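You operate a simulated robot arm through the tools that you are given. There is no shell and no other tool. Be economical: measure what you need, move in short steps, check, and stop when the job is done.

Carry out the task below with a simulated robot arm. There is one attempt and no reset: what you move stays moved.

TASK
Zero the blue probe at the ice point.
Fine: flask lid on the bench, probe down in the ice flask, check meter on; press ZERO once it shows READY.

It is judged by the outcome, as a careful person would: the job done as asked, and still so three seconds after it is handed in. It fails if anything else is knocked over, pushed out of place, dropped, spilled or broken. A push-on lid holds only when it is set on centred and level and pressed home; a screw cap is set on level and turned clockwise until tight.

THE ROBOT
A 6-joint arm with a two-finger gripper on a trunk, on a base that drives. Base frame: it is fixed to the floor where the robot stands at the start and does not move with it; the origin is under the middle of the robot, x ahead of it, y to its left, z up; the surface under the hand at the start is at about z = 800. Readings come in mm, degrees, newtons and seconds.
Its first joint turns from -166.0 to 166.0 degrees. Places, roughly: check meter [1000, -600, 900]; hole of the ice flask [700, -200, 900]; ice flask [700, -200, 900]; ice flask lid (10x10x5 cm) [700, -200, 900]; top of the meters bench [800, -600, 800]. Payload 2.54 kg.
The tool frame sits at the grasp point between the pads (the TCP): z along the fingers, y along the line on which they close. The tips reach 30 mm beyond it. Largest opening 116 mm; the body of the gripper starts 95 mm behind the TCP.
Orientation is that of the tool frame in the base frame, as a unit quaternion [w, x, y, z]. With the fingers straight down and closing along the base's y, the tool's x points along the base's -x, its y along +y and its z along -z.

THE INTERFACE
- The arm moves only by the tool jog_arm. Its argument "moves" is text: rows parted by semicolons, each of 7 numbers parted by spaces: the turn, a rotation vector about the base's x, y, z in units of 8 degrees (1.0 is 8 degrees), then the shift along the base's x, y, z in units of 20 mm (1.0 is 20 mm), then the gripper command, from -1 (shut) to 1 (fully open), values between in proportion. In form: ax ay az tx ty tz jaw; .... A call has 1 to 12 rows; each row shifts and turns the commanded pose from where the row before left it. A call with a number of a shift or a turn outside -1 to 1 is refused whole. A row lasts 0.2 s, in which the tool goes at most 50 mm and 8.6 degrees; a call with a longer step from one row to the next is refused whole, and so is a gripper value outside its range. Where a pose cannot be reached the arm comes as near as it can. A force on the tool above 40 N (or 10 N above the force at the start of the call, whichever is more), or a blocked arm, ends the call early, and 0.2 s more pass. The fingers move at their own pace (about 72 mm/s each) and stop on an object; they squeeze with about 20 N. The grip force told is the motor's: it shows also when the fingers shut on nothing. Time passes only in rows, and 0.2 s behind the last, so rows that do not move let the fingers close. It gives the time, the measured TCP pose, the force on the tool (base axes), the opening and the grip force at its end, in the units of the frame above (readings bear some noise), with the torque about the TCP (base axes, N m) and any sound that the robot's microphone picked up.
- Cameras (640 x 400 px; columns grow to the right, rows downward): "scene" is now at [-31.2, 120.5, 1424.5]; the picture's right is [-0.31, -0.95, 0.00], its down [-0.40, 0.13, -0.91] and it looks along [0.86, -0.29, -0.42] (base axes); focal length 268 px, centre (320, 200). "wrist" rides on the gripper at [69, -15, -122] in the tool frame; the picture's right is [0.21, 0.98, 0.00], its down [-0.83, 0.18, -0.53] and it looks along [-0.52, 0.11, 0.85] (tool axes); focal length 251 px, centre (320, 200). There is no depth. A picture from a camera that has moved, and an enlarged one, comes with that camera's place and axes in the base frame and with its lens.
- camera(camera): a new picture of that camera. The clock stands still meanwhile.
- steer(legs): drives the robot by 1 to 6 legs, each [ahead, left, turn to the left] in mm, mm and degrees, along the robot's own axes; the way and the turn of a leg run together, so that a leg with both is an arc; at most 1500 mm and 180 degrees a leg. The arm and the cameras ride along, it lands a little off, and it stops where it bumps. It gives what a move gives.
- aim_head(pan, tilt): turns the head with the scene camera to pan (to the left, within 120 degrees either way) and tilt (down, from -29 to 69), counted from straight ahead of the robot. It gives what a move gives.
- inspect(camera, box): a new picture of the part [left, top, right, bottom] of that camera's present view, enlarged. The clock stands still meanwhile.
- close_job(): hands the job in; it is judged then, once.

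Go step by step. Nothing tells you exact positions but the pictures and the camera data: compare them with the known pose of the tool, close in by small moves and look again before you grip or let go. The budget is 120 turns and 90 pictures, counting those below and the enlarged ones. Unless the task says otherwise, let go and move clear before handing in, and close with one line.

The tools are called after "Emit:" by a JSON object that holds its "fn" and its "kwargs". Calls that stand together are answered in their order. jog_arm: Moves the arm, as the interface text tells. Its arguments: {"type":"object","properties":{"moves":{"type":"string"}},"required":["moves"]} The other tools are called the same way: steer (legs) drives the base; aim_head (pan, tilt) turns the head that bears the scene camera; camera (camera) takes a picture; inspect (camera, box) takes an enlarged picture of a part of a camera's view; close_job () hands the job in.

At the start:

```text
clock: 0.0
ee_pos: [536.5, -173.4, 1216.8]
tcp_rot: [-0.001, 0.0, 1.0, 0.0]
contact_force: [0.5, -0.9, -0.6]
wrist_torque: [0.03, 0.0, 0.0]
gripper_width: 115.9
grip_force: 0.1
robot x, y, heading: [1.8, -0.1, -0.1]
head pan, tilt: [-18.3, 24.8]
```

scene: 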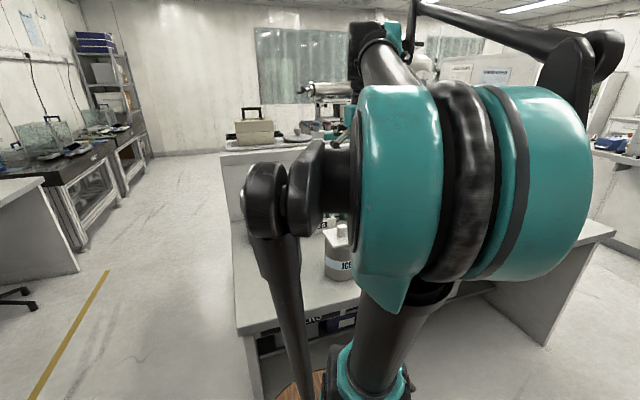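
wrist: 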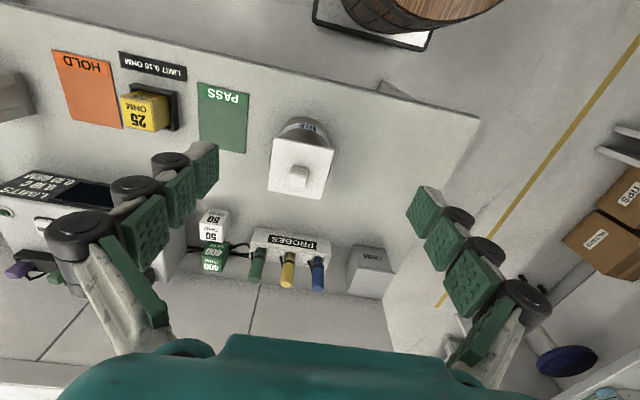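

I see the ice flask with a square knobbed lid, a probe rack with a blue probe behind it, and the meter to the right. I'll enlarge the views first.

Emit:
{"fn": "inspect", "kwargs": {"camera": "wrist", "box": [180, 100, 420, 320]}}

Emit:
{"fn": "inspect", "kwargs": {"camera": "wrist", "box": [0, 40, 260, 320]}}

```text
1.82 times, centred on (300, 210) of wrist
camera zoom: at [467.3, -189.1, 1338.9], right [-0.21, 0.98, 0.0], down [0.83, 0.18, 0.53], along [0.52, 0.11, -0.85], focal length 457 px, centre (356, 182)
```

zoom: 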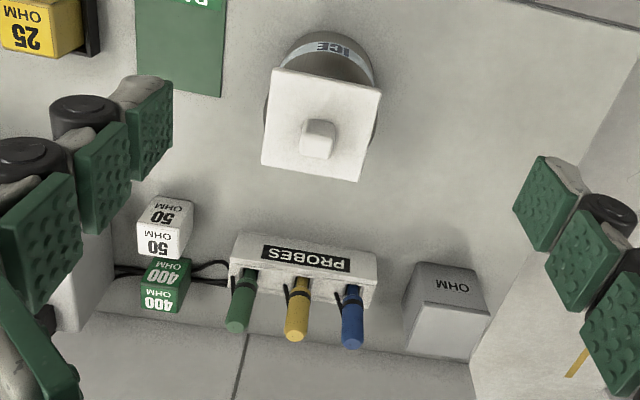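

```text
1.43 times, centred on (130, 180) of wrist
camera zoom: at [467.3, -189.1, 1338.9], right [-0.21, 0.98, 0.0], down [0.83, 0.18, 0.53], along [0.52, 0.11, -0.85], focal length 359 px, centre (591, 229)
```

zoom: 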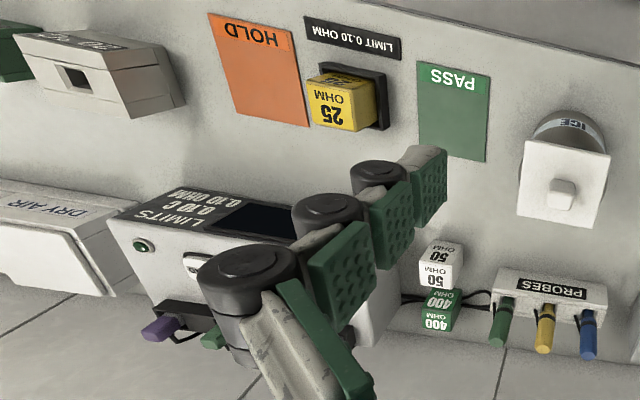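

The knob of the lid triangulates to about (652, -186, 968). I'll close in above it for a second look.

Emit:
{"fn": "jog_arm", "kwargs": {"moves": "0 0 0 0.64 -0.12 -0.97 1;0 0 0 0.64 -0.12 -0.97 1;0 0 0 0.64 -0.12 -0.97 1;0 0 0 0.64 -0.12 -0.97 1;0 0 0 0.64 -0.12 -0.97 1"}}

Emit:
{"fn": "camera", "kwargs": {"camera": "wrist"}}

Emit:
{"fn": "camera", "kwargs": {"camera": "scene"}}

```text
clock: 1.2
ee_pos: [601.2, -184.8, 1121.4]
tcp_rot: [0.0, 0.001, 1.0, 0.0]
contact_force: [-0.2, 0.8, -0.5]
wrist_torque: [0.03, -0.03, -0.02]
gripper_width: 115.8
grip_force: 0.0
robot x, y, heading: [1.5, 1.1, 0.1]
head pan, tilt: [-18.3, 24.8]
```

```text
85 pictures are left
camera wrist: at [531.0, -201.1, 1242.7], right [-0.21, 0.98, 0.0], down [0.83, 0.18, 0.53], along [0.52, 0.11, -0.85], focal length 251 px, centre (320, 200)
```

wrist: 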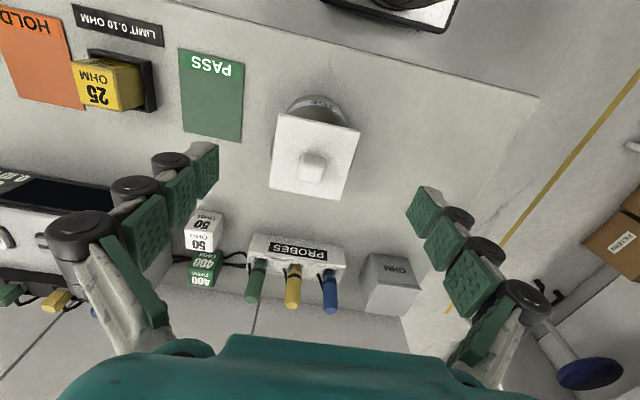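

```text
84 pictures are left
camera scene: at [-31.4, 120.5, 1424.5], right [-0.31, -0.95, 0.0], down [-0.4, 0.13, -0.91], along [0.86, -0.29, -0.42], focal length 268 px, centre (320, 200)
```

scene: 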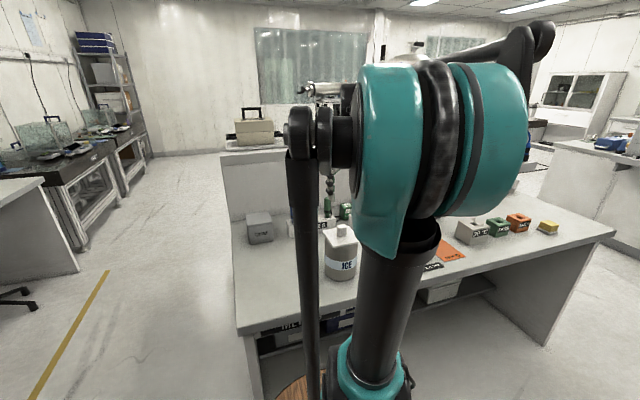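

Knob top refines to (650, -184, 972). Going over it higher up, with the fingers partly closed, and looking again.

Emit:
{"fn": "jog_arm", "kwargs": {"moves": "0 0 0 0.61 0 -0.8 0.3;0 0 0 0.61 0 -0.8 0.3;0 0 0 0.61 0 -0.8 0.3;0 0 0 0.61 0 -0.8 0.3"}}

Emit:
{"fn": "camera", "kwargs": {"camera": "wrist"}}

Emit:
{"fn": "inspect", "kwargs": {"camera": "scene", "box": [260, 150, 420, 300]}}

```text
clock: 2.2
ee_pos: [649.8, -186.0, 1056.1]
tcp_rot: [0.0, 0.0, 1.0, 0.0]
contact_force: [0.0, 0.3, 0.6]
wrist_torque: [0.05, 0.05, 0.03]
gripper_width: 75.3
grip_force: 0.1
robot x, y, heading: [-2.5, 2.0, -0.0]
head pan, tilt: [-18.3, 24.8]
```

```text
83 pictures are left
camera wrist: at [580.2, -200.9, 1178.2], right [-0.21, 0.98, 0.0], down [0.83, 0.18, 0.53], along [0.52, 0.11, -0.85], focal length 251 px, centre (320, 200)
```

wrist: 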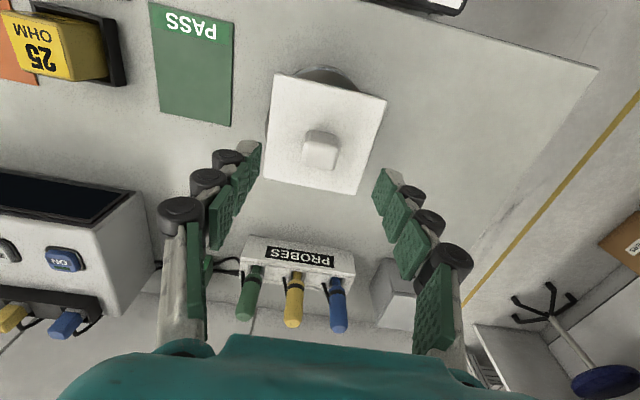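

```text
2.67 times, centred on (340, 225) of scene
camera zoom: at [-31.3, 120.5, 1424.5], right [-0.31, -0.95, 0.0], down [-0.4, 0.13, -0.91], along [0.86, -0.29, -0.42], focal length 714 px, centre (267, 133)
```

zoom: 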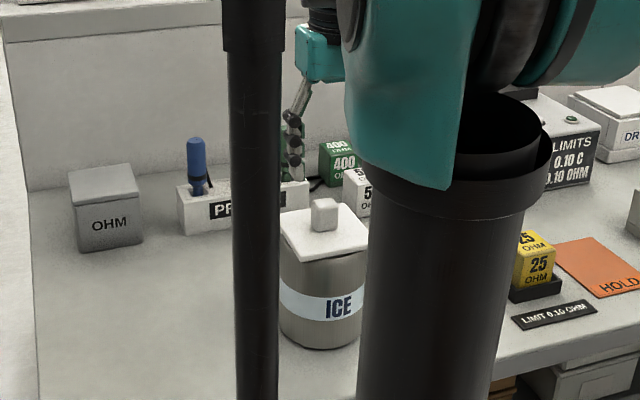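

The knob (about 30 mm) is centred under the TCP with its top near z=978. Going down and gripping.

Emit:
{"fn": "jog_arm", "kwargs": {"moves": "0 0 0 0 0.03 -0.85 0.3;0 0 0 0 0.03 -0.85 0.3;0 0 0 0 0 -0.85 0.3;0 0 0 0 0 -0.85 0.3;0 0 0 0 0 0 -1;0 0 0 0 0 0 -1;0 0 0 0 0 0 -1"}}

Emit:
{"fn": "camera", "kwargs": {"camera": "wrist"}}

```text
clock: 3.8
ee_pos: [649.1, -182.0, 990.4]
tcp_rot: [0.0, 0.0, 1.0, -0.001]
contact_force: [0.2, 0.8, 0.4]
wrist_torque: [-0.02, 0.01, 0.02]
gripper_width: 29.4
grip_force: 20.0
robot x, y, heading: [5.2, 0.7, 0.1]
head pan, tilt: [-18.3, 24.8]
```

```text
81 pictures are left
camera wrist: at [580.0, -198.2, 1111.1], right [-0.21, 0.98, 0.0], down [0.83, 0.18, 0.53], along [0.52, 0.11, -0.85], focal length 251 px, centre (320, 200)
```

wrist: 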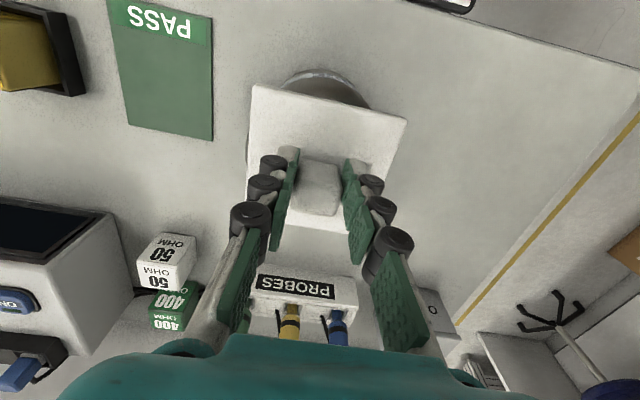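

The knob is held at 29 mm. Lifting slowly straight up.

Emit:
{"fn": "jog_arm", "kwargs": {"moves": "0 0 0 0 0 0.4 -1;0 0 0 0 0 0.4 -1;0 0 0 0 0 0.6 -1;0 0 0 0 0 0.8 -1;0 0 0 0 0 1 -1;0 0 0 0 0 1 -1"}}

Emit:
{"fn": "inspect", "kwargs": {"camera": "scene", "box": [260, 150, 420, 300]}}

```text
clock: 5.2
ee_pos: [649.2, -184.6, 1073.3]
tcp_rot: [0.0, 0.0, 1.0, 0.0]
contact_force: [-0.4, -0.8, -0.7]
wrist_torque: [0.03, 0.03, 0.0]
gripper_width: 29.2
grip_force: 19.9
robot x, y, heading: [0.1, 0.6, -0.1]
head pan, tilt: [-18.3, 24.8]
```

```text
2.67 times, centred on (340, 225) of scene
camera zoom: at [-31.2, 120.4, 1424.5], right [-0.31, -0.95, 0.0], down [-0.4, 0.13, -0.91], along [0.86, -0.29, -0.42], focal length 714 px, centre (267, 133)
```

zoom: 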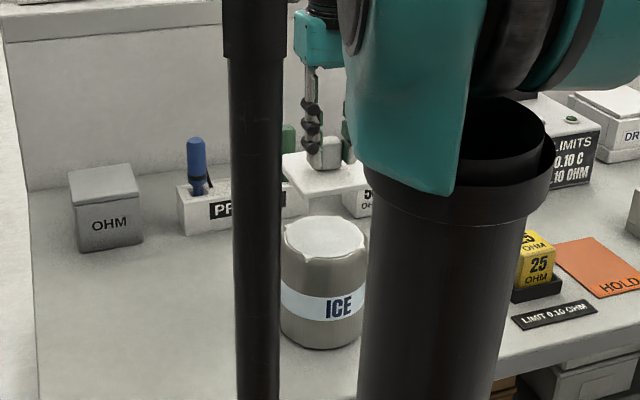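

The lid is off cleanly. Carrying it left to the clear bench at about (645, 25).

Emit:
{"fn": "jog_arm", "kwargs": {"moves": "0 0 0 0 1 0 -1;0 0 0 0 1 0 -1;0 0 0 0 1 0 -1;0 0 0 0 1 0 -1;0 0 0 0 1 0 -1;0 0 0 0 1 0 -1;0 0 0 0 1 0 -1;0 0 0 0 1 -0.5 -1;0 0 0 0 1 -0.8 -1;0 0 0 0 1 -1 -1;0 0 0 0 0.5 -1 -1;0 0 0 0 0 -1 -1"}}

Emit:
{"fn": "jog_arm", "kwargs": {"moves": "0 0 0 0 0 -1 -1;0 0 0 0 0 -1 -1;0 0 0 0 0 -1 -1;0 0 0 0 0 -0.7 -1;0 0 0 0 0 0 -1"}}

Emit:
{"fn": "camera", "kwargs": {"camera": "scene"}}

Emit:
{"fn": "camera", "kwargs": {"camera": "wrist"}}

```text
clock: 7.8
ee_pos: [646.8, 23.8, 985.4]
tcp_rot: [-0.001, 0.0, 1.0, 0.0]
contact_force: [-0.6, 0.6, -0.4]
wrist_torque: [0.01, 0.0, 0.0]
gripper_width: 29.4
grip_force: 20.0
robot x, y, heading: [-2.3, -1.7, -0.2]
head pan, tilt: [-18.3, 24.8]
```

```text
clock: 9.0
ee_pos: [648.0, 25.3, 911.2]
tcp_rot: [0.0, 0.0, 1.0, 0.0]
contact_force: [-0.3, -0.5, -0.8]
wrist_torque: [-0.01, 0.01, -0.03]
gripper_width: 29.2
grip_force: 20.3
robot x, y, heading: [-1.9, -1.4, -0.0]
head pan, tilt: [-18.3, 24.8]
```

```text
79 pictures are left
camera scene: at [-31.2, 120.5, 1424.5], right [-0.31, -0.95, 0.0], down [-0.4, 0.13, -0.91], along [0.86, -0.29, -0.42], focal length 268 px, centre (320, 200)
```

scene: 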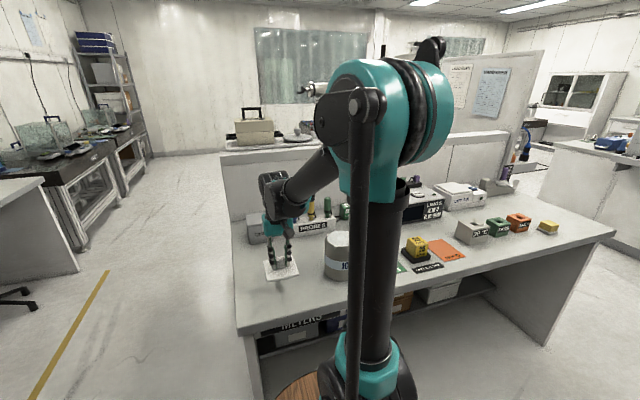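

```text
78 pictures are left
camera wrist: at [579.2, 10.0, 1033.8], right [-0.21, 0.98, 0.0], down [0.83, 0.18, 0.53], along [0.52, 0.11, -0.85], focal length 251 px, centre (320, 200)
```

wrist: 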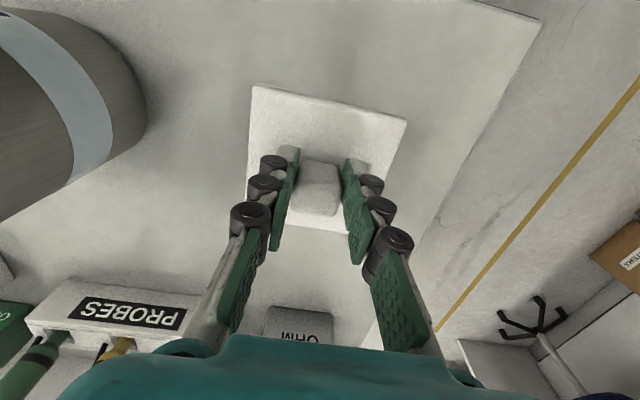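

Clear bench under the lid; lowering in small steps until contact.

Emit:
{"fn": "jog_arm", "kwargs": {"moves": "0 0 0 0 0 -0.5 -1;0 0 0 0 0 -0.5 -1;0 0 0 0 0 -0.4 -1;0 0 0 0 0 -0.25 -1;0 0 0 0 0 -0.25 -1;0 0 0 0 0 0 -1"}}

```text
clock: 10.4
ee_pos: [648.3, 23.8, 873.6]
tcp_rot: [0.0, 0.0, 1.0, 0.0]
contact_force: [0.6, 0.5, -1.0]
wrist_torque: [0.0, 0.01, 0.03]
gripper_width: 29.2
grip_force: 20.5
robot x, y, heading: [1.4, 0.3, -0.1]
head pan, tilt: [-18.3, 24.8]
```

Emit:
{"fn": "jog_arm", "kwargs": {"moves": "0 0 0 0 0 -0.2 -1;0 0 0 0 0 -0.2 -1;0 0 0 0 0 -0.2 -1;0 0 0 0 0 0 -1"}}

Emit:
{"fn": "inspect", "kwargs": {"camera": "scene", "box": [230, 190, 390, 300]}}

```text
clock: 11.4
ee_pos: [649.2, 24.2, 861.4]
tcp_rot: [0.001, 0.0, 1.0, 0.0]
contact_force: [-0.3, 0.2, -0.9]
wrist_torque: [0.0, 0.01, 0.01]
gripper_width: 29.2
grip_force: 20.3
robot x, y, heading: [0.6, -0.1, -0.0]
head pan, tilt: [-18.3, 24.8]
```

```text
3.64 times, centred on (310, 245) of scene
camera zoom: at [-31.2, 120.5, 1424.5], right [-0.31, -0.95, 0.0], down [-0.4, 0.13, -0.91], along [0.86, -0.29, -0.42], focal length 973 px, centre (356, 36)
```

zoom: 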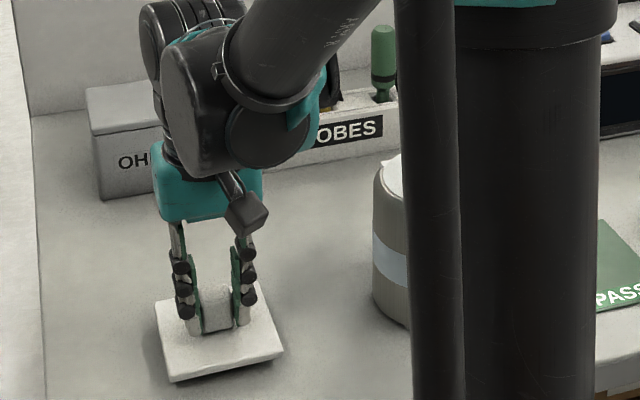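

Still no contact; continuing in 3 mm steps.

Emit:
{"fn": "jog_arm", "kwargs": {"moves": "0 0 0 0 0 -0.15 -1;0 0 0 0 0 -0.15 -1;0 0 0 0 0 0 -1"}}

Emit:
{"fn": "jog_arm", "kwargs": {"moves": "0 0 0 0 0 -0.15 -1;0 0 0 0 0 -0.1 -1;0 0 0 0 0 0 -1"}}

```text
clock: 12.2
ee_pos: [649.1, 26.4, 855.9]
tcp_rot: [0.0, -0.001, 1.0, 0.0]
contact_force: [0.2, -0.5, -0.8]
wrist_torque: [0.01, 0.01, 0.0]
gripper_width: 29.3
grip_force: 20.1
robot x, y, heading: [1.2, 0.6, -0.2]
head pan, tilt: [-18.3, 24.8]
```

```text
clock: 13.0
ee_pos: [648.3, 25.5, 851.4]
tcp_rot: [0.001, 0.0, 1.0, 0.0]
contact_force: [2.1, 0.8, 15.7]
wrist_torque: [0.07, -0.16, 0.02]
gripper_width: 29.3
grip_force: 19.7
robot x, y, heading: [-1.7, 2.4, -0.2]
head pan, tilt: [-18.3, 24.8]
```

Contact at 16 N: the lid is on the bench. Releasing and rising.

Emit:
{"fn": "jog_arm", "kwargs": {"moves": "0 0 0 0 0 0 0.2;0 0 0 0 0 0 0.2;0 0 0 0 0 0 0.2;0 0 0 0 0 0.5 0.2;0 0 0 0 0 1 0.2;0 0 0 0 0 1 0.2;0 0 0 0 0 1 0.2;0 0 0 0 0 1 0.2;0 0 0 0 0 1 0.2;0 0 0 0 0 1 0.2;0 0 0 0 0 1 0.2;0 0 0 0 0 1 0.2"}}

Emit:
{"fn": "jog_arm", "kwargs": {"moves": "0 0 0 0.2 -0.6 1 0.2;0 0 0 0.2 -0.6 1 0.2;0 0 0 0.2 -0.6 1 0.2;0 0 0 0.2 -0.6 1 0.2;0 0 0 0.2 -0.6 1 0.2;0 0 0 0.2 -0.6 1 0.2"}}

Emit:
{"fn": "camera", "kwargs": {"camera": "wrist"}}

Emit:
{"fn": "camera", "kwargs": {"camera": "scene"}}

```text
clock: 15.6
ee_pos: [650.0, 25.0, 1023.2]
tcp_rot: [0.001, -0.001, 1.0, 0.0]
contact_force: [0.2, 0.2, 0.2]
wrist_torque: [-0.02, 0.04, -0.02]
gripper_width: 69.4
grip_force: 0.0
robot x, y, heading: [-0.4, -1.1, 0.2]
head pan, tilt: [-18.3, 24.8]
```

```text
clock: 17.0
ee_pos: [674.8, -47.7, 1140.7]
tcp_rot: [0.0, 0.0, 1.0, 0.0]
contact_force: [-0.7, 0.2, 0.4]
wrist_torque: [-0.02, 0.02, 0.01]
gripper_width: 69.6
grip_force: 0.0
robot x, y, heading: [-1.2, 4.3, -0.3]
head pan, tilt: [-18.3, 24.8]
```

```text
76 pictures are left
camera wrist: at [604.9, -62.9, 1263.7], right [-0.21, 0.98, 0.0], down [0.83, 0.18, 0.53], along [0.52, 0.11, -0.85], focal length 251 px, centre (320, 200)
```

wrist: 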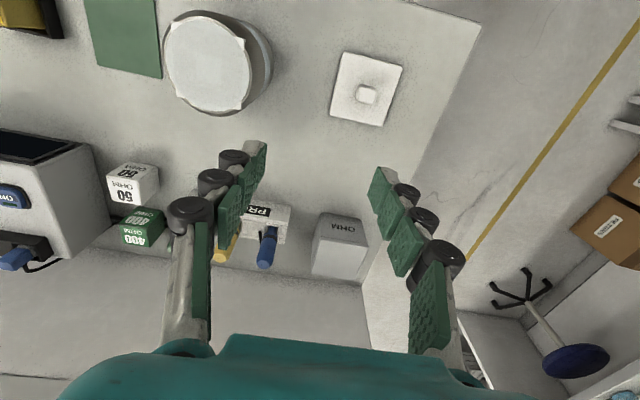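

```text
75 pictures are left
camera scene: at [-31.3, 120.5, 1424.5], right [-0.31, -0.95, 0.0], down [-0.4, 0.13, -0.91], along [0.86, -0.29, -0.42], focal length 268 px, centre (320, 200)
```

scene: 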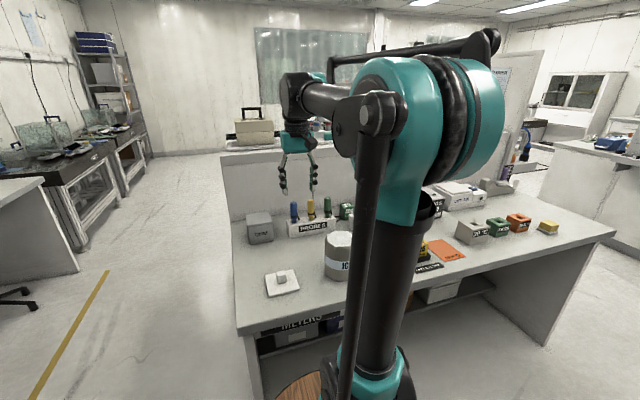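

The lid rests on the bench. Enlarging the flask top, probes and meter.

Emit:
{"fn": "inspect", "kwargs": {"camera": "wrist", "box": [140, 0, 300, 120]}}

Emit:
{"fn": "inspect", "kwargs": {"camera": "scene", "box": [240, 180, 400, 300]}}

Emit:
{"fn": "inspect", "kwargs": {"camera": "wrist", "box": [180, 180, 340, 300]}}

```text
3.33 times, centred on (220, 60) of wrist
camera zoom: at [604.9, -62.9, 1263.7], right [-0.21, 0.98, 0.0], down [0.83, 0.18, 0.53], along [0.52, 0.11, -0.85], focal length 838 px, centre (653, 667)
```

zoom: 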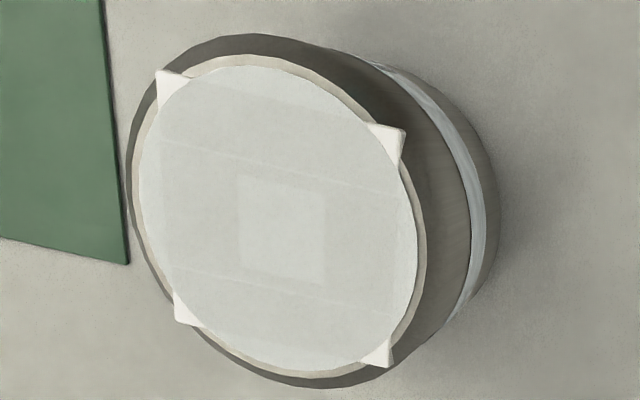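

```text
3.33 times, centred on (320, 240) of scene
camera zoom: at [-31.3, 120.5, 1424.5], right [-0.31, -0.95, 0.0], down [-0.4, 0.13, -0.91], along [0.86, -0.29, -0.42], focal length 892 px, centre (320, 67)
```

zoom: 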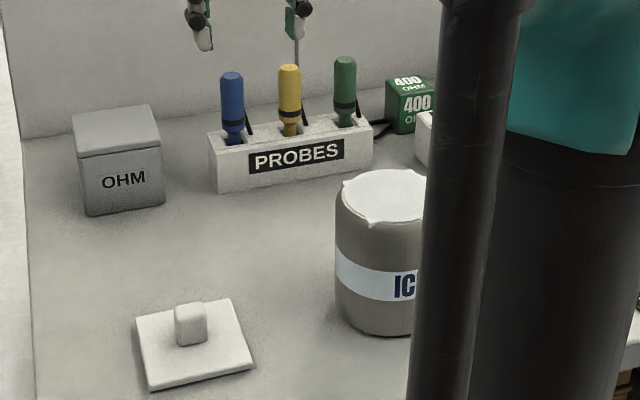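

```text
3.33 times, centred on (260, 240) of wrist
camera zoom: at [604.9, -62.9, 1263.7], right [-0.21, 0.98, 0.0], down [0.83, 0.18, 0.53], along [0.52, 0.11, -0.85], focal length 838 px, centre (520, 67)
```

zoom: 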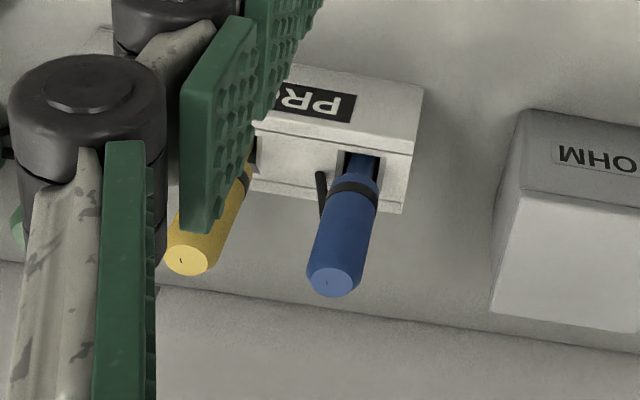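

Blue probe's top triangulates to about (939, -91, 958). Moving nearer to see its handle and cable.

Emit:
{"fn": "jog_arm", "kwargs": {"moves": "0 0 0 0.97 -0.24 -0.3 0.2;0 0 0 0.97 -0.24 -0.3 0.2;0 0 0 0.97 -0.24 -0.3 0.2;0 0 0 0.97 -0.24 -0.3 0.2;0 0 0 0.97 -0.24 -0.3 0.2;0 0 0 0.97 -0.24 -0.3 0.2;0 0 0 0.97 -0.24 -0.3 0.2;0 0 0 0.97 -0.24 -0.3 0.2;0 0 0 0.97 -0.24 -0.3 0.2;0 0 0 0 0 0 0.2"}}

Emit:
{"fn": "camera", "kwargs": {"camera": "wrist"}}

Emit:
{"fn": "inspect", "kwargs": {"camera": "scene", "box": [270, 160, 390, 250]}}

```text
clock: 19.2
ee_pos: [848.3, -89.2, 1085.9]
tcp_rot: [-0.001, 0.0, 1.0, 0.0]
contact_force: [-0.4, -0.1, 0.0]
wrist_torque: [0.02, 0.02, 0.0]
gripper_width: 69.3
grip_force: 0.0
robot x, y, heading: [4.9, 1.8, -0.2]
head pan, tilt: [-18.3, 24.8]
```

```text
71 pictures are left
camera wrist: at [778.8, -104.6, 1209.1], right [-0.21, 0.98, 0.0], down [0.83, 0.18, 0.53], along [0.52, 0.11, -0.85], focal length 251 px, centre (320, 200)
```

wrist: 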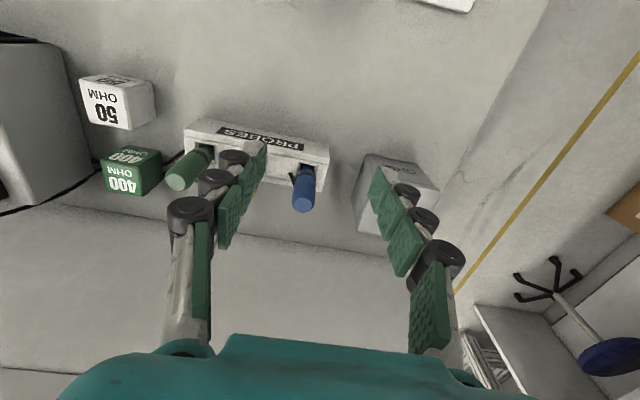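

```text
4.44 times, centred on (330, 205) of scene
camera zoom: at [-31.2, 120.5, 1424.5], right [-0.31, -0.95, 0.0], down [-0.4, 0.13, -0.91], along [0.86, -0.29, -0.42], focal length 1190 px, centre (276, 178)
```

zoom: 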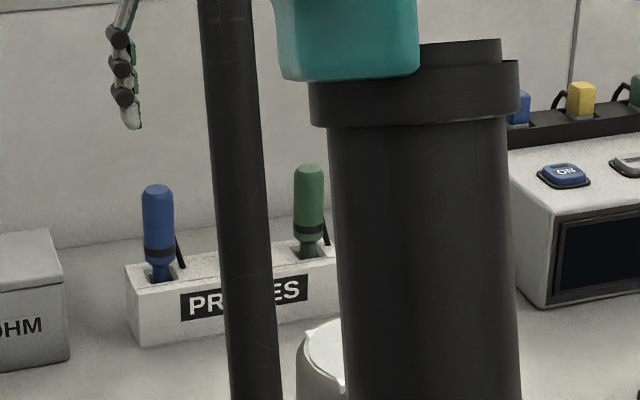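

Handle is clear above its band; the cable stub sits low. Moving over it at (942, -91) and checking.

Emit:
{"fn": "jog_arm", "kwargs": {"moves": "0 0 0 0.94 -0.02 -0.4 0;0 0 0 0.94 -0.02 -0.4 0;0 0 0 0.94 -0.02 -0.4 0;0 0 0 0.94 -0.02 -0.4 0;0 0 0 0.94 -0.02 -0.4 0;0 0 0 0 0 -0.5 0;0 0 0 0 0 0 0"}}

Emit:
{"fn": "camera", "kwargs": {"camera": "wrist"}}

Emit:
{"fn": "inspect", "kwargs": {"camera": "scene", "box": [270, 160, 390, 250]}}

```text
clock: 20.8
ee_pos: [941.6, -90.6, 1035.9]
tcp_rot: [0.0, 0.0, 1.0, 0.0]
contact_force: [-0.2, -0.2, 0.0]
wrist_torque: [0.02, 0.0, 0.0]
gripper_width: 58.1
grip_force: 0.1
robot x, y, heading: [-2.8, 2.0, 0.0]
head pan, tilt: [-18.3, 24.8]
```

```text
69 pictures are left
camera wrist: at [872.6, -106.0, 1159.0], right [-0.21, 0.98, 0.0], down [0.83, 0.18, 0.53], along [0.52, 0.11, -0.85], focal length 251 px, centre (320, 200)
```

wrist: 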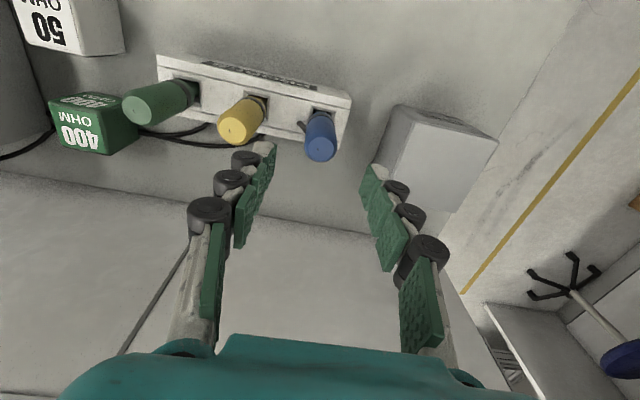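

```text
4.44 times, centred on (330, 205) of scene
camera zoom: at [-31.2, 120.5, 1424.5], right [-0.31, -0.95, 0.0], down [-0.4, 0.13, -0.91], along [0.86, -0.29, -0.42], focal length 1190 px, centre (276, 178)
```

zoom: 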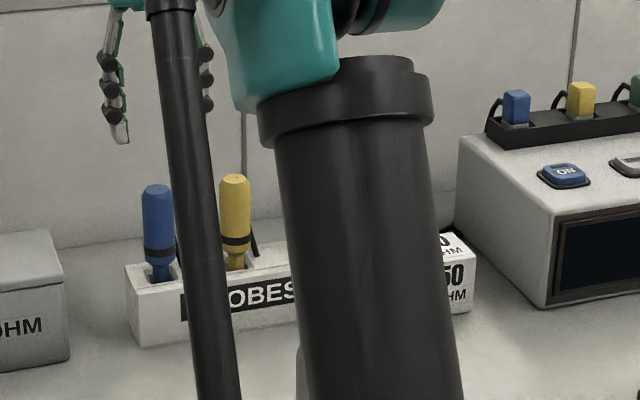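

Top refined to (946, -91). Descending to z≈932 and closing on the handle.

Emit:
{"fn": "jog_arm", "kwargs": {"moves": "0 0 0 0.2 0 -0.8 0;0 0 0 0 0 -0.8 0;0 0 0 0 0 -0.8 0;0 0 0 0 0 -0.8 0;0 0 0 0 0 -0.8 0;0 0 0 0 0 -0.8 0;0 0 0 0 0 -0.4 0;0 0 0 0 0 0 -0.2"}}

Emit:
{"fn": "camera", "kwargs": {"camera": "wrist"}}

```text
clock: 22.6
ee_pos: [946.4, -92.0, 932.4]
tcp_rot: [0.0, 0.0, 1.0, 0.0]
contact_force: [0.3, -0.1, 0.5]
wrist_torque: [0.0, -0.01, 0.01]
gripper_width: 46.5
grip_force: 0.0
robot x, y, heading: [2.8, -0.2, 0.1]
head pan, tilt: [-18.3, 24.8]
```

```text
67 pictures are left
camera wrist: at [876.7, -106.5, 1054.6], right [-0.21, 0.98, 0.0], down [0.83, 0.18, 0.53], along [0.52, 0.11, -0.85], focal length 251 px, centre (320, 200)
```

wrist: 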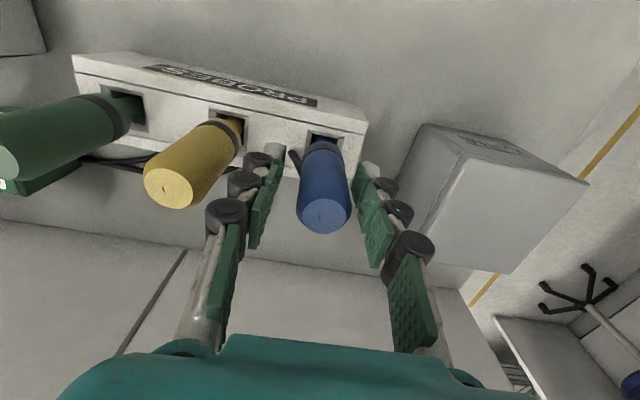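

The fingers straddle the blue handle, centred. Closing.

Emit:
{"fn": "jog_arm", "kwargs": {"moves": "0 0 0 0 0 0 -1;0 0 0 0 0 0 -1;0 0 0 0 0 0 -1"}}

Emit:
{"fn": "jog_arm", "kwargs": {"moves": "0 0 0 0 0 0.4 -1;0 0 0 0 0 0.5 -1;0 0 0 0 0 0.8 -1;0 0 0 0 0 1 -1;0 0 0 0 0 1 -1"}}

Emit:
{"fn": "camera", "kwargs": {"camera": "wrist"}}

Emit:
{"fn": "inspect", "kwargs": {"camera": "scene", "box": [250, 130, 410, 250]}}

```text
clock: 23.4
ee_pos: [945.3, -90.4, 933.4]
tcp_rot: [0.0, 0.001, 1.0, 0.0]
contact_force: [-0.1, 0.1, 1.1]
wrist_torque: [-0.01, 0.05, 0.02]
gripper_width: 28.8
grip_force: 20.0
robot x, y, heading: [-0.5, 2.1, 0.1]
head pan, tilt: [-18.3, 24.8]
```

```text
clock: 24.6
ee_pos: [946.2, -91.8, 1007.7]
tcp_rot: [0.0, 0.001, 1.0, 0.0]
contact_force: [0.5, 0.0, -0.4]
wrist_torque: [-0.04, 0.03, 0.04]
gripper_width: 29.0
grip_force: 19.5
robot x, y, heading: [-3.3, -0.3, 0.2]
head pan, tilt: [-18.3, 24.8]
```

```text
66 pictures are left
camera wrist: at [876.0, -106.9, 1129.2], right [-0.21, 0.98, 0.0], down [0.83, 0.18, 0.53], along [0.52, 0.11, -0.85], focal length 251 px, centre (320, 200)
```

wrist: 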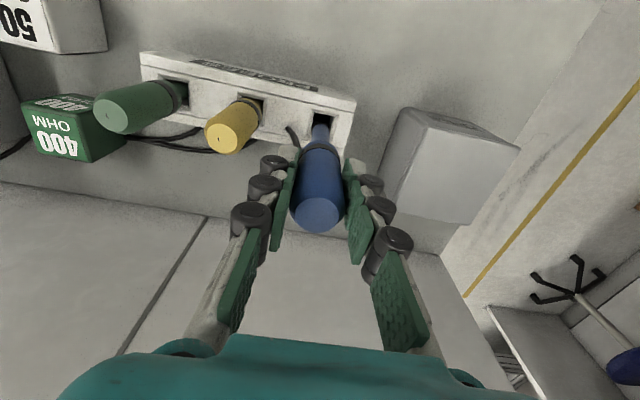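

```text
3.33 times, centred on (330, 190) of scene
camera zoom: at [-31.1, 120.5, 1424.5], right [-0.31, -0.95, 0.0], down [-0.4, 0.13, -0.91], along [0.86, -0.29, -0.42], focal length 892 px, centre (287, 233)
```

zoom: 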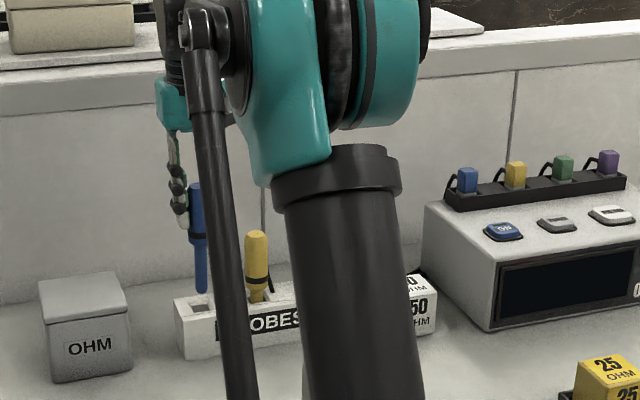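

Probe is coming out; tip is about 137 mm below the TCP. Lifting further, then moving over toward the flask.

Emit:
{"fn": "jog_arm", "kwargs": {"moves": "0 0 0 0 0 1 -1;0 0 0 0 0 1 -1;0 0 0 0 0 1 -1;0 0 0 0 0 1 -1;0 0 0 0 0 1 -1;0 0 0 0 0 0.5 -1;0 0 0 0 0 0 -1"}}

Emit:
{"fn": "jog_arm", "kwargs": {"moves": "0 0 0 -1 0 0 -1;0 0 0 -1 0 0 -1;0 0 0 -1 0 0 -1;0 0 0 -1 0 0 -1;0 0 0 -1 0 0 -1;0 0 0 -1 0 0 -1;0 0 0 -1 -0.3 0 -1;0 0 0 -1 -0.3 0 -1;0 0 0 0 0 0 -1"}}

Emit:
{"fn": "camera", "kwargs": {"camera": "wrist"}}

Emit:
{"fn": "camera", "kwargs": {"camera": "scene"}}

```text
clock: 26.2
ee_pos: [945.4, -92.9, 1116.8]
tcp_rot: [0.0, 0.0, 1.0, 0.0]
contact_force: [-0.1, 0.0, -1.5]
wrist_torque: [0.0, -0.03, 0.05]
gripper_width: 28.9
grip_force: 20.1
robot x, y, heading: [3.0, 1.9, -0.3]
head pan, tilt: [-18.3, 24.8]
```

```text
clock: 28.2
ee_pos: [786.8, -103.8, 1116.9]
tcp_rot: [0.0, 0.0, 1.0, 0.0]
contact_force: [0.1, 0.0, -0.3]
wrist_torque: [0.0, 0.02, -0.02]
gripper_width: 28.8
grip_force: 20.3
robot x, y, heading: [0.4, 1.1, 0.2]
head pan, tilt: [-18.3, 24.8]
```

```text
64 pictures are left
camera wrist: at [716.8, -118.5, 1239.1], right [-0.21, 0.98, 0.0], down [0.83, 0.18, 0.53], along [0.52, 0.11, -0.85], focal length 251 px, centre (320, 200)
```

wrist: 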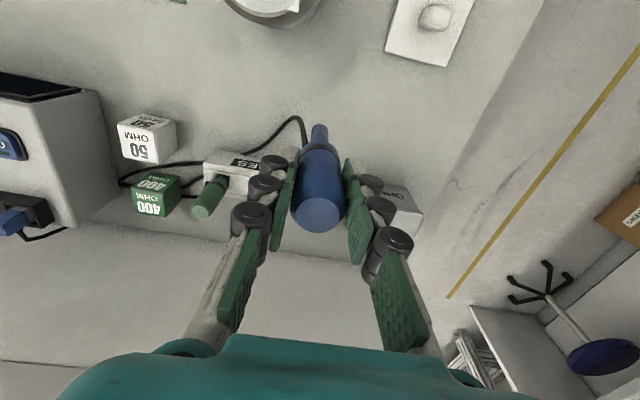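

```text
63 pictures are left
camera scene: at [-31.2, 120.5, 1424.5], right [-0.31, -0.95, 0.0], down [-0.4, 0.13, -0.91], along [0.86, -0.29, -0.42], focal length 268 px, centre (320, 200)
```

scene: 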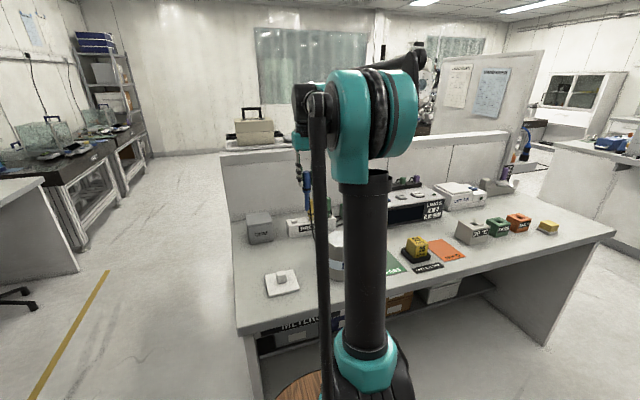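

The cable is a real trailing lead, still free. Moving to where the wrist camera sees the flask mouth.

Emit:
{"fn": "jog_arm", "kwargs": {"moves": "0 0 0 -1 -0.3 0 -1;0 0 0 -1 -0.3 0 -1;0 0 0 -1 -0.3 0 -1;0 0 0 -1 -0.2 0 -1;0 0 0 0 0 0 -1"}}

Emit:
{"fn": "camera", "kwargs": {"camera": "wrist"}}

Emit:
{"fn": "inspect", "kwargs": {"camera": "wrist", "box": [200, 0, 360, 120]}}

```text
clock: 29.4
ee_pos: [705.7, -126.4, 1117.2]
tcp_rot: [0.0, 0.0, 1.0, 0.0]
contact_force: [0.5, 0.5, -1.0]
wrist_torque: [0.01, 0.02, 0.0]
gripper_width: 28.9
grip_force: 19.9
robot x, y, heading: [-0.4, -2.7, 0.0]
head pan, tilt: [-18.3, 24.8]
```

```text
62 pictures are left
camera wrist: at [637.1, -141.7, 1239.1], right [-0.21, 0.98, 0.0], down [0.83, 0.18, 0.53], along [0.52, 0.11, -0.85], focal length 251 px, centre (320, 200)
```

wrist: 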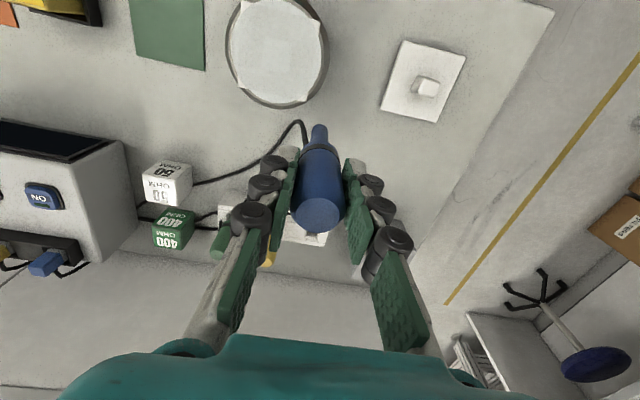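

```text
3.33 times, centred on (280, 60) of wrist
camera zoom: at [637.1, -141.7, 1239.1], right [-0.21, 0.98, 0.0], down [0.83, 0.18, 0.53], along [0.52, 0.11, -0.85], focal length 838 px, centre (453, 667)
```

zoom: 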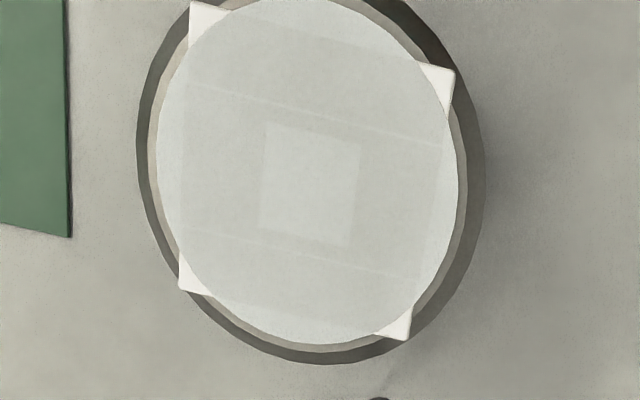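

Hole appears as a ~30 mm square at the middle of the ice, about (656, -184). Moving the probe over it at height.

Emit:
{"fn": "jog_arm", "kwargs": {"moves": "0 0 0 -0.88 -0.96 0 -1;0 0 0 -0.88 -0.96 0 -1;0 0 0 -0.88 -0.96 0 -1;0 0 0 0 0 0 -1;0 0 0 0 0 0 -1"}}

Emit:
{"fn": "camera", "kwargs": {"camera": "wrist"}}

Emit:
{"fn": "inspect", "kwargs": {"camera": "scene", "box": [260, 140, 420, 290]}}

```text
clock: 30.6
ee_pos: [652.0, -183.1, 1117.8]
tcp_rot: [0.0, 0.0, 1.0, 0.0]
contact_force: [0.3, -0.1, -0.7]
wrist_torque: [0.06, 0.0, -0.02]
gripper_width: 28.7
grip_force: 19.5
robot x, y, heading: [4.3, 1.4, 0.3]
head pan, tilt: [-18.3, 24.8]
```

```text
60 pictures are left
camera wrist: at [581.9, -198.3, 1239.4], right [-0.21, 0.98, 0.0], down [0.83, 0.18, 0.53], along [0.52, 0.11, -0.85], focal length 251 px, centre (320, 200)
```

wrist: 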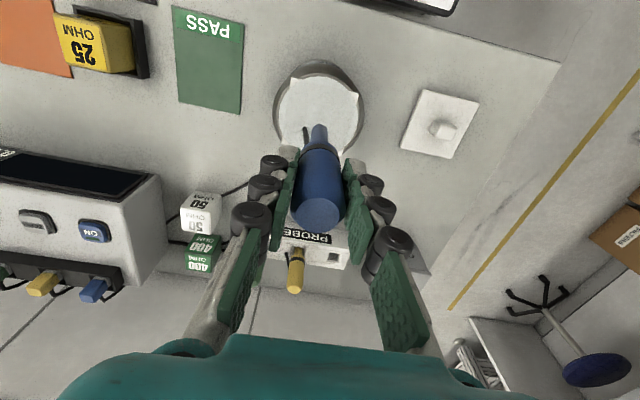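

```text
2.67 times, centred on (340, 215) of scene
camera zoom: at [-31.2, 120.5, 1424.5], right [-0.31, -0.95, 0.0], down [-0.4, 0.13, -0.91], along [0.86, -0.29, -0.42], focal length 714 px, centre (267, 160)
```

zoom: 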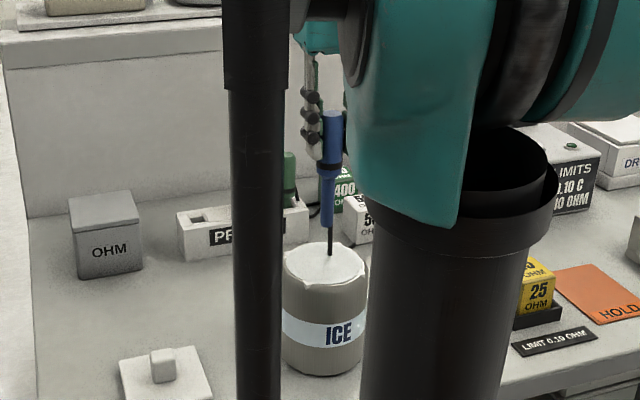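

A thin black line shows below the blue shaft — needle or cable. Enlarging to tell.

Emit:
{"fn": "inspect", "kwargs": {"camera": "scene", "box": [320, 175, 370, 255]}}

Emit:
{"fn": "inspect", "kwargs": {"camera": "wrist", "box": [230, 60, 390, 200]}}

```text
5.00 times, centred on (345, 215) of scene
camera zoom: at [-31.2, 120.5, 1424.5], right [-0.31, -0.95, 0.0], down [-0.4, 0.13, -0.91], along [0.86, -0.29, -0.42], focal length 1338 px, centre (195, 125)
```

zoom: 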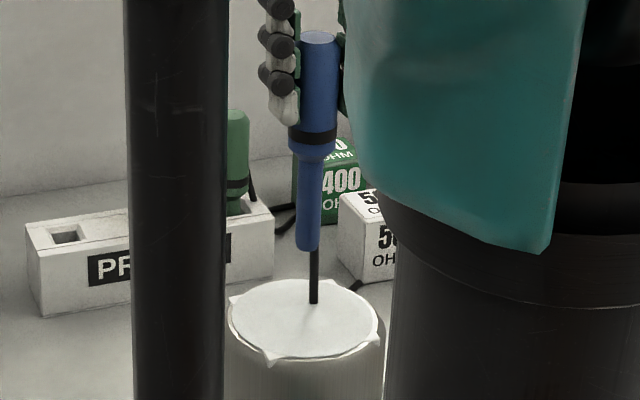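

```text
2.86 times, centred on (310, 130) of wrist
camera zoom: at [581.9, -198.3, 1239.4], right [-0.21, 0.98, 0.0], down [0.83, 0.18, 0.53], along [0.52, 0.11, -0.85], focal length 718 px, centre (349, 400)
```

zoom: 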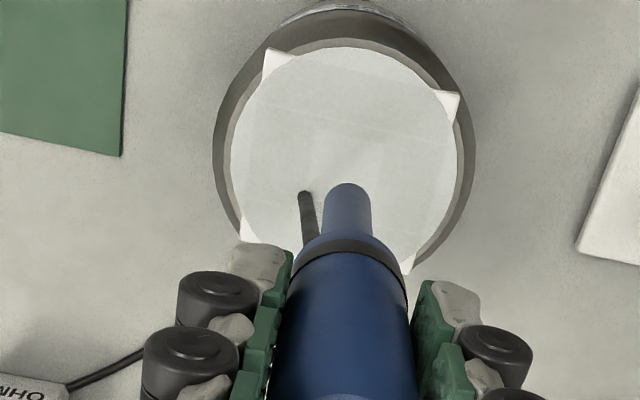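

It's the slack cable; the blue shaft tip itself is at z≈992, vertical and at (652, -184). Nudging +3 mm in x and lowering gently.

Emit:
{"fn": "jog_arm", "kwargs": {"moves": "0 0 0 0.15 -0.05 -0.5 -1;0 0 0 0 0 -0.8 -1;0 0 0 0 0 -0.8 -1;0 0 0 0 0 -0.5 -1;0 0 0 0 0 -0.3 -1;0 0 0 0 0 -0.3 -1;0 0 0 0 0 0 -1"}}

Emit:
{"fn": "inspect", "kwargs": {"camera": "scene", "box": [320, 175, 370, 255]}}

Emit:
{"fn": "inspect", "kwargs": {"camera": "wrist", "box": [230, 60, 390, 200]}}

```text
clock: 32.2
ee_pos: [655.9, -184.9, 1052.4]
tcp_rot: [0.0, -0.001, 1.0, -0.001]
contact_force: [0.2, 0.2, 0.1]
wrist_torque: [-0.01, -0.01, 0.01]
gripper_width: 28.9
grip_force: 20.6
robot x, y, heading: [-3.0, 2.5, -0.1]
head pan, tilt: [-18.3, 24.8]
```

```text
5.00 times, centred on (345, 215) of scene
camera zoom: at [-31.2, 120.5, 1424.5], right [-0.31, -0.95, 0.0], down [-0.4, 0.13, -0.91], along [0.86, -0.29, -0.42], focal length 1338 px, centre (195, 125)
```

zoom: 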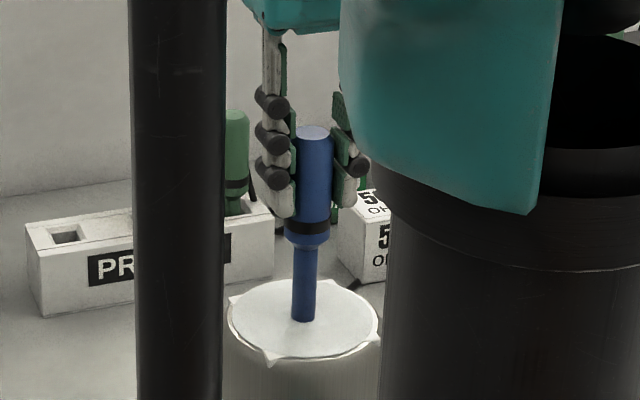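

```text
2.86 times, centred on (310, 130) of wrist
camera zoom: at [586.6, -199.4, 1174.2], right [-0.21, 0.98, 0.0], down [0.83, 0.18, 0.53], along [0.52, 0.11, -0.85], focal length 718 px, centre (349, 400)
```

zoom: 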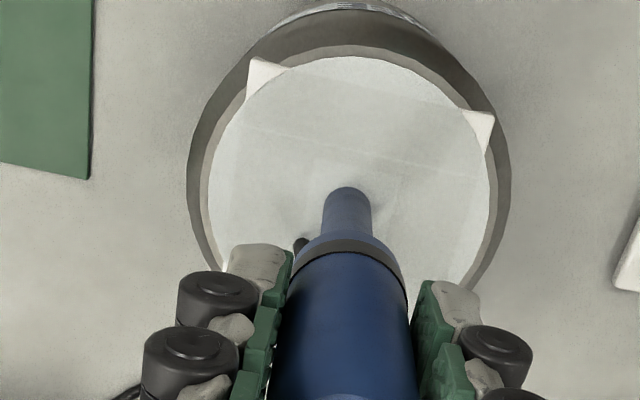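

Tip is at the ice surface, near centre. Lowering on in small steps, watching force.

Emit:
{"fn": "jog_arm", "kwargs": {"moves": "0 0 0 0 0 -0.3 -1;0 0 0 0 0 -0.3 -1;0 0 0 0 0 -0.3 -1;0 0 0 0 0 -0.3 -1;0 0 0 0 0 0 -1"}}

Emit:
{"fn": "inspect", "kwargs": {"camera": "scene", "box": [320, 175, 370, 255]}}

```text
clock: 33.4
ee_pos: [655.1, -185.1, 1028.5]
tcp_rot: [-0.001, 0.0, 1.0, -0.001]
contact_force: [0.0, 0.6, -0.1]
wrist_torque: [0.01, 0.02, -0.01]
gripper_width: 28.8
grip_force: 20.1
robot x, y, heading: [4.3, 3.4, 0.0]
head pan, tilt: [-18.3, 24.8]
```

```text
5.00 times, centred on (345, 215) of scene
camera zoom: at [-31.2, 120.5, 1424.5], right [-0.31, -0.95, 0.0], down [-0.4, 0.13, -0.91], along [0.86, -0.29, -0.42], focal length 1338 px, centre (195, 125)
```

zoom: 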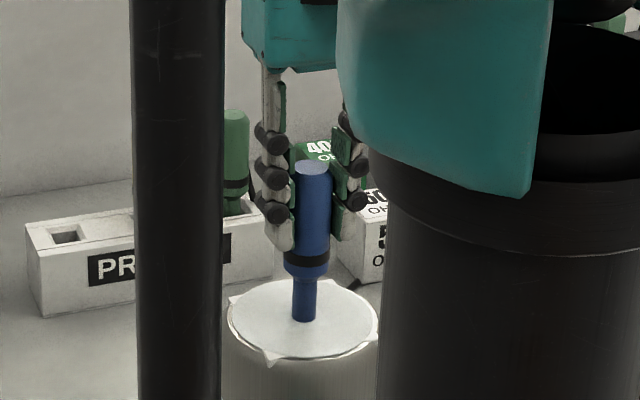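

The shaft is going in freely. Continuing down.

Emit:
{"fn": "jog_arm", "kwargs": {"moves": "0 0 0 0 0 -0.3 -1;0 0 0 0 0 -0.3 -1;0 0 0 0 0 -0.3 -1;0 0 0 0 0 -0.3 -1;0 0 0 0 0 -0.2 -1;0 0 0 0 0 -0.2 -1;0 0 0 0 0 0 -1"}}

Emit:
{"fn": "inspect", "kwargs": {"camera": "scene", "box": [320, 175, 370, 255]}}

Emit:
{"fn": "inspect", "kwargs": {"camera": "wrist", "box": [230, 60, 390, 200]}}

```text
clock: 35.0
ee_pos: [657.2, -184.6, 996.5]
tcp_rot: [0.0, -0.001, 1.0, -0.001]
contact_force: [0.7, 0.7, 15.7]
wrist_torque: [-0.01, -0.06, 0.0]
gripper_width: 28.9
grip_force: 20.2
robot x, y, heading: [1.4, 3.7, -0.1]
head pan, tilt: [-18.3, 24.8]
```

```text
5.00 times, centred on (345, 215) of scene
camera zoom: at [-31.7, 120.6, 1424.5], right [-0.31, -0.95, 0.0], down [-0.4, 0.13, -0.91], along [0.86, -0.29, -0.42], focal length 1338 px, centre (195, 125)
```

zoom: 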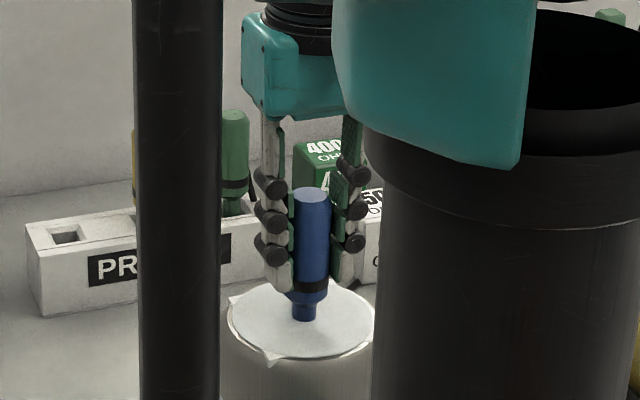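

```text
2.86 times, centred on (310, 130) of wrist
camera zoom: at [587.1, -200.1, 1119.1], right [-0.21, 0.98, 0.0], down [0.83, 0.18, 0.53], along [0.52, 0.11, -0.85], focal length 718 px, centre (349, 400)
```

zoom: 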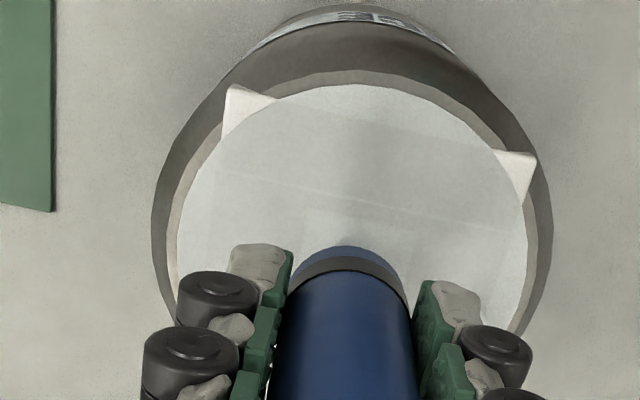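

It has bottomed (16 N) with most of the shaft inside. Easing the push, then opening gently and checking it stands.

Emit:
{"fn": "jog_arm", "kwargs": {"moves": "0 0 0 0 0 0.1 -1;0 0 0 0 0 0 -0.45;0 0 0 0 0 0 -0.4;0 0 0 0 0 0 -0.35;0 0 0 0 0 0 -0.3;0 0 0 0 0 0 -0.2;0 0 0 0 0 0 -0.2"}}

Emit:
{"fn": "inspect", "kwargs": {"camera": "scene", "box": [320, 175, 370, 255]}}

Emit:
{"fn": "camera", "kwargs": {"camera": "wrist"}}

```text
clock: 36.6
ee_pos: [655.6, -184.9, 999.9]
tcp_rot: [0.0, 0.001, 1.0, 0.0]
contact_force: [0.4, -1.0, -0.1]
wrist_torque: [-0.01, 0.0, 0.01]
gripper_width: 46.4
grip_force: 0.0
robot x, y, heading: [-1.9, 1.4, 0.1]
head pan, tilt: [-18.3, 24.8]
```

```text
5.00 times, centred on (345, 215) of scene
camera zoom: at [-31.2, 120.5, 1424.5], right [-0.31, -0.95, 0.0], down [-0.4, 0.13, -0.91], along [0.86, -0.29, -0.42], focal length 1338 px, centre (195, 125)
```

zoom: 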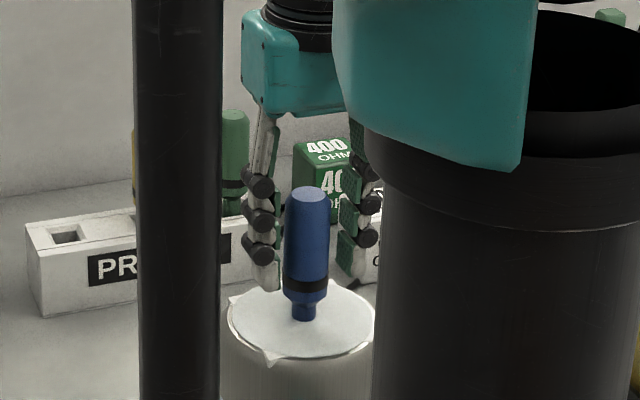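

```text
50 pictures are left
camera wrist: at [587.4, -200.1, 1120.9], right [-0.21, 0.98, 0.0], down [0.83, 0.18, 0.53], along [0.52, 0.11, -0.85], focal length 251 px, centre (320, 200)
```

wrist: 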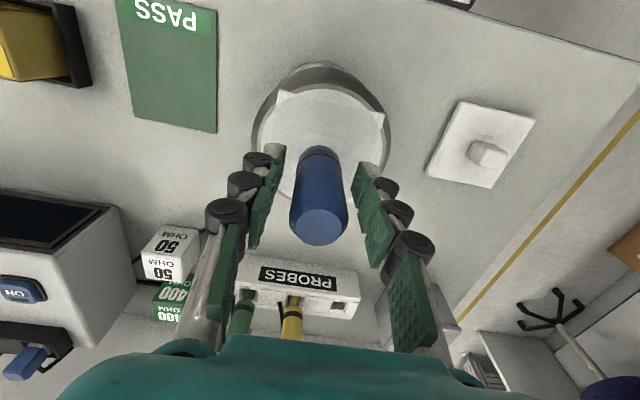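

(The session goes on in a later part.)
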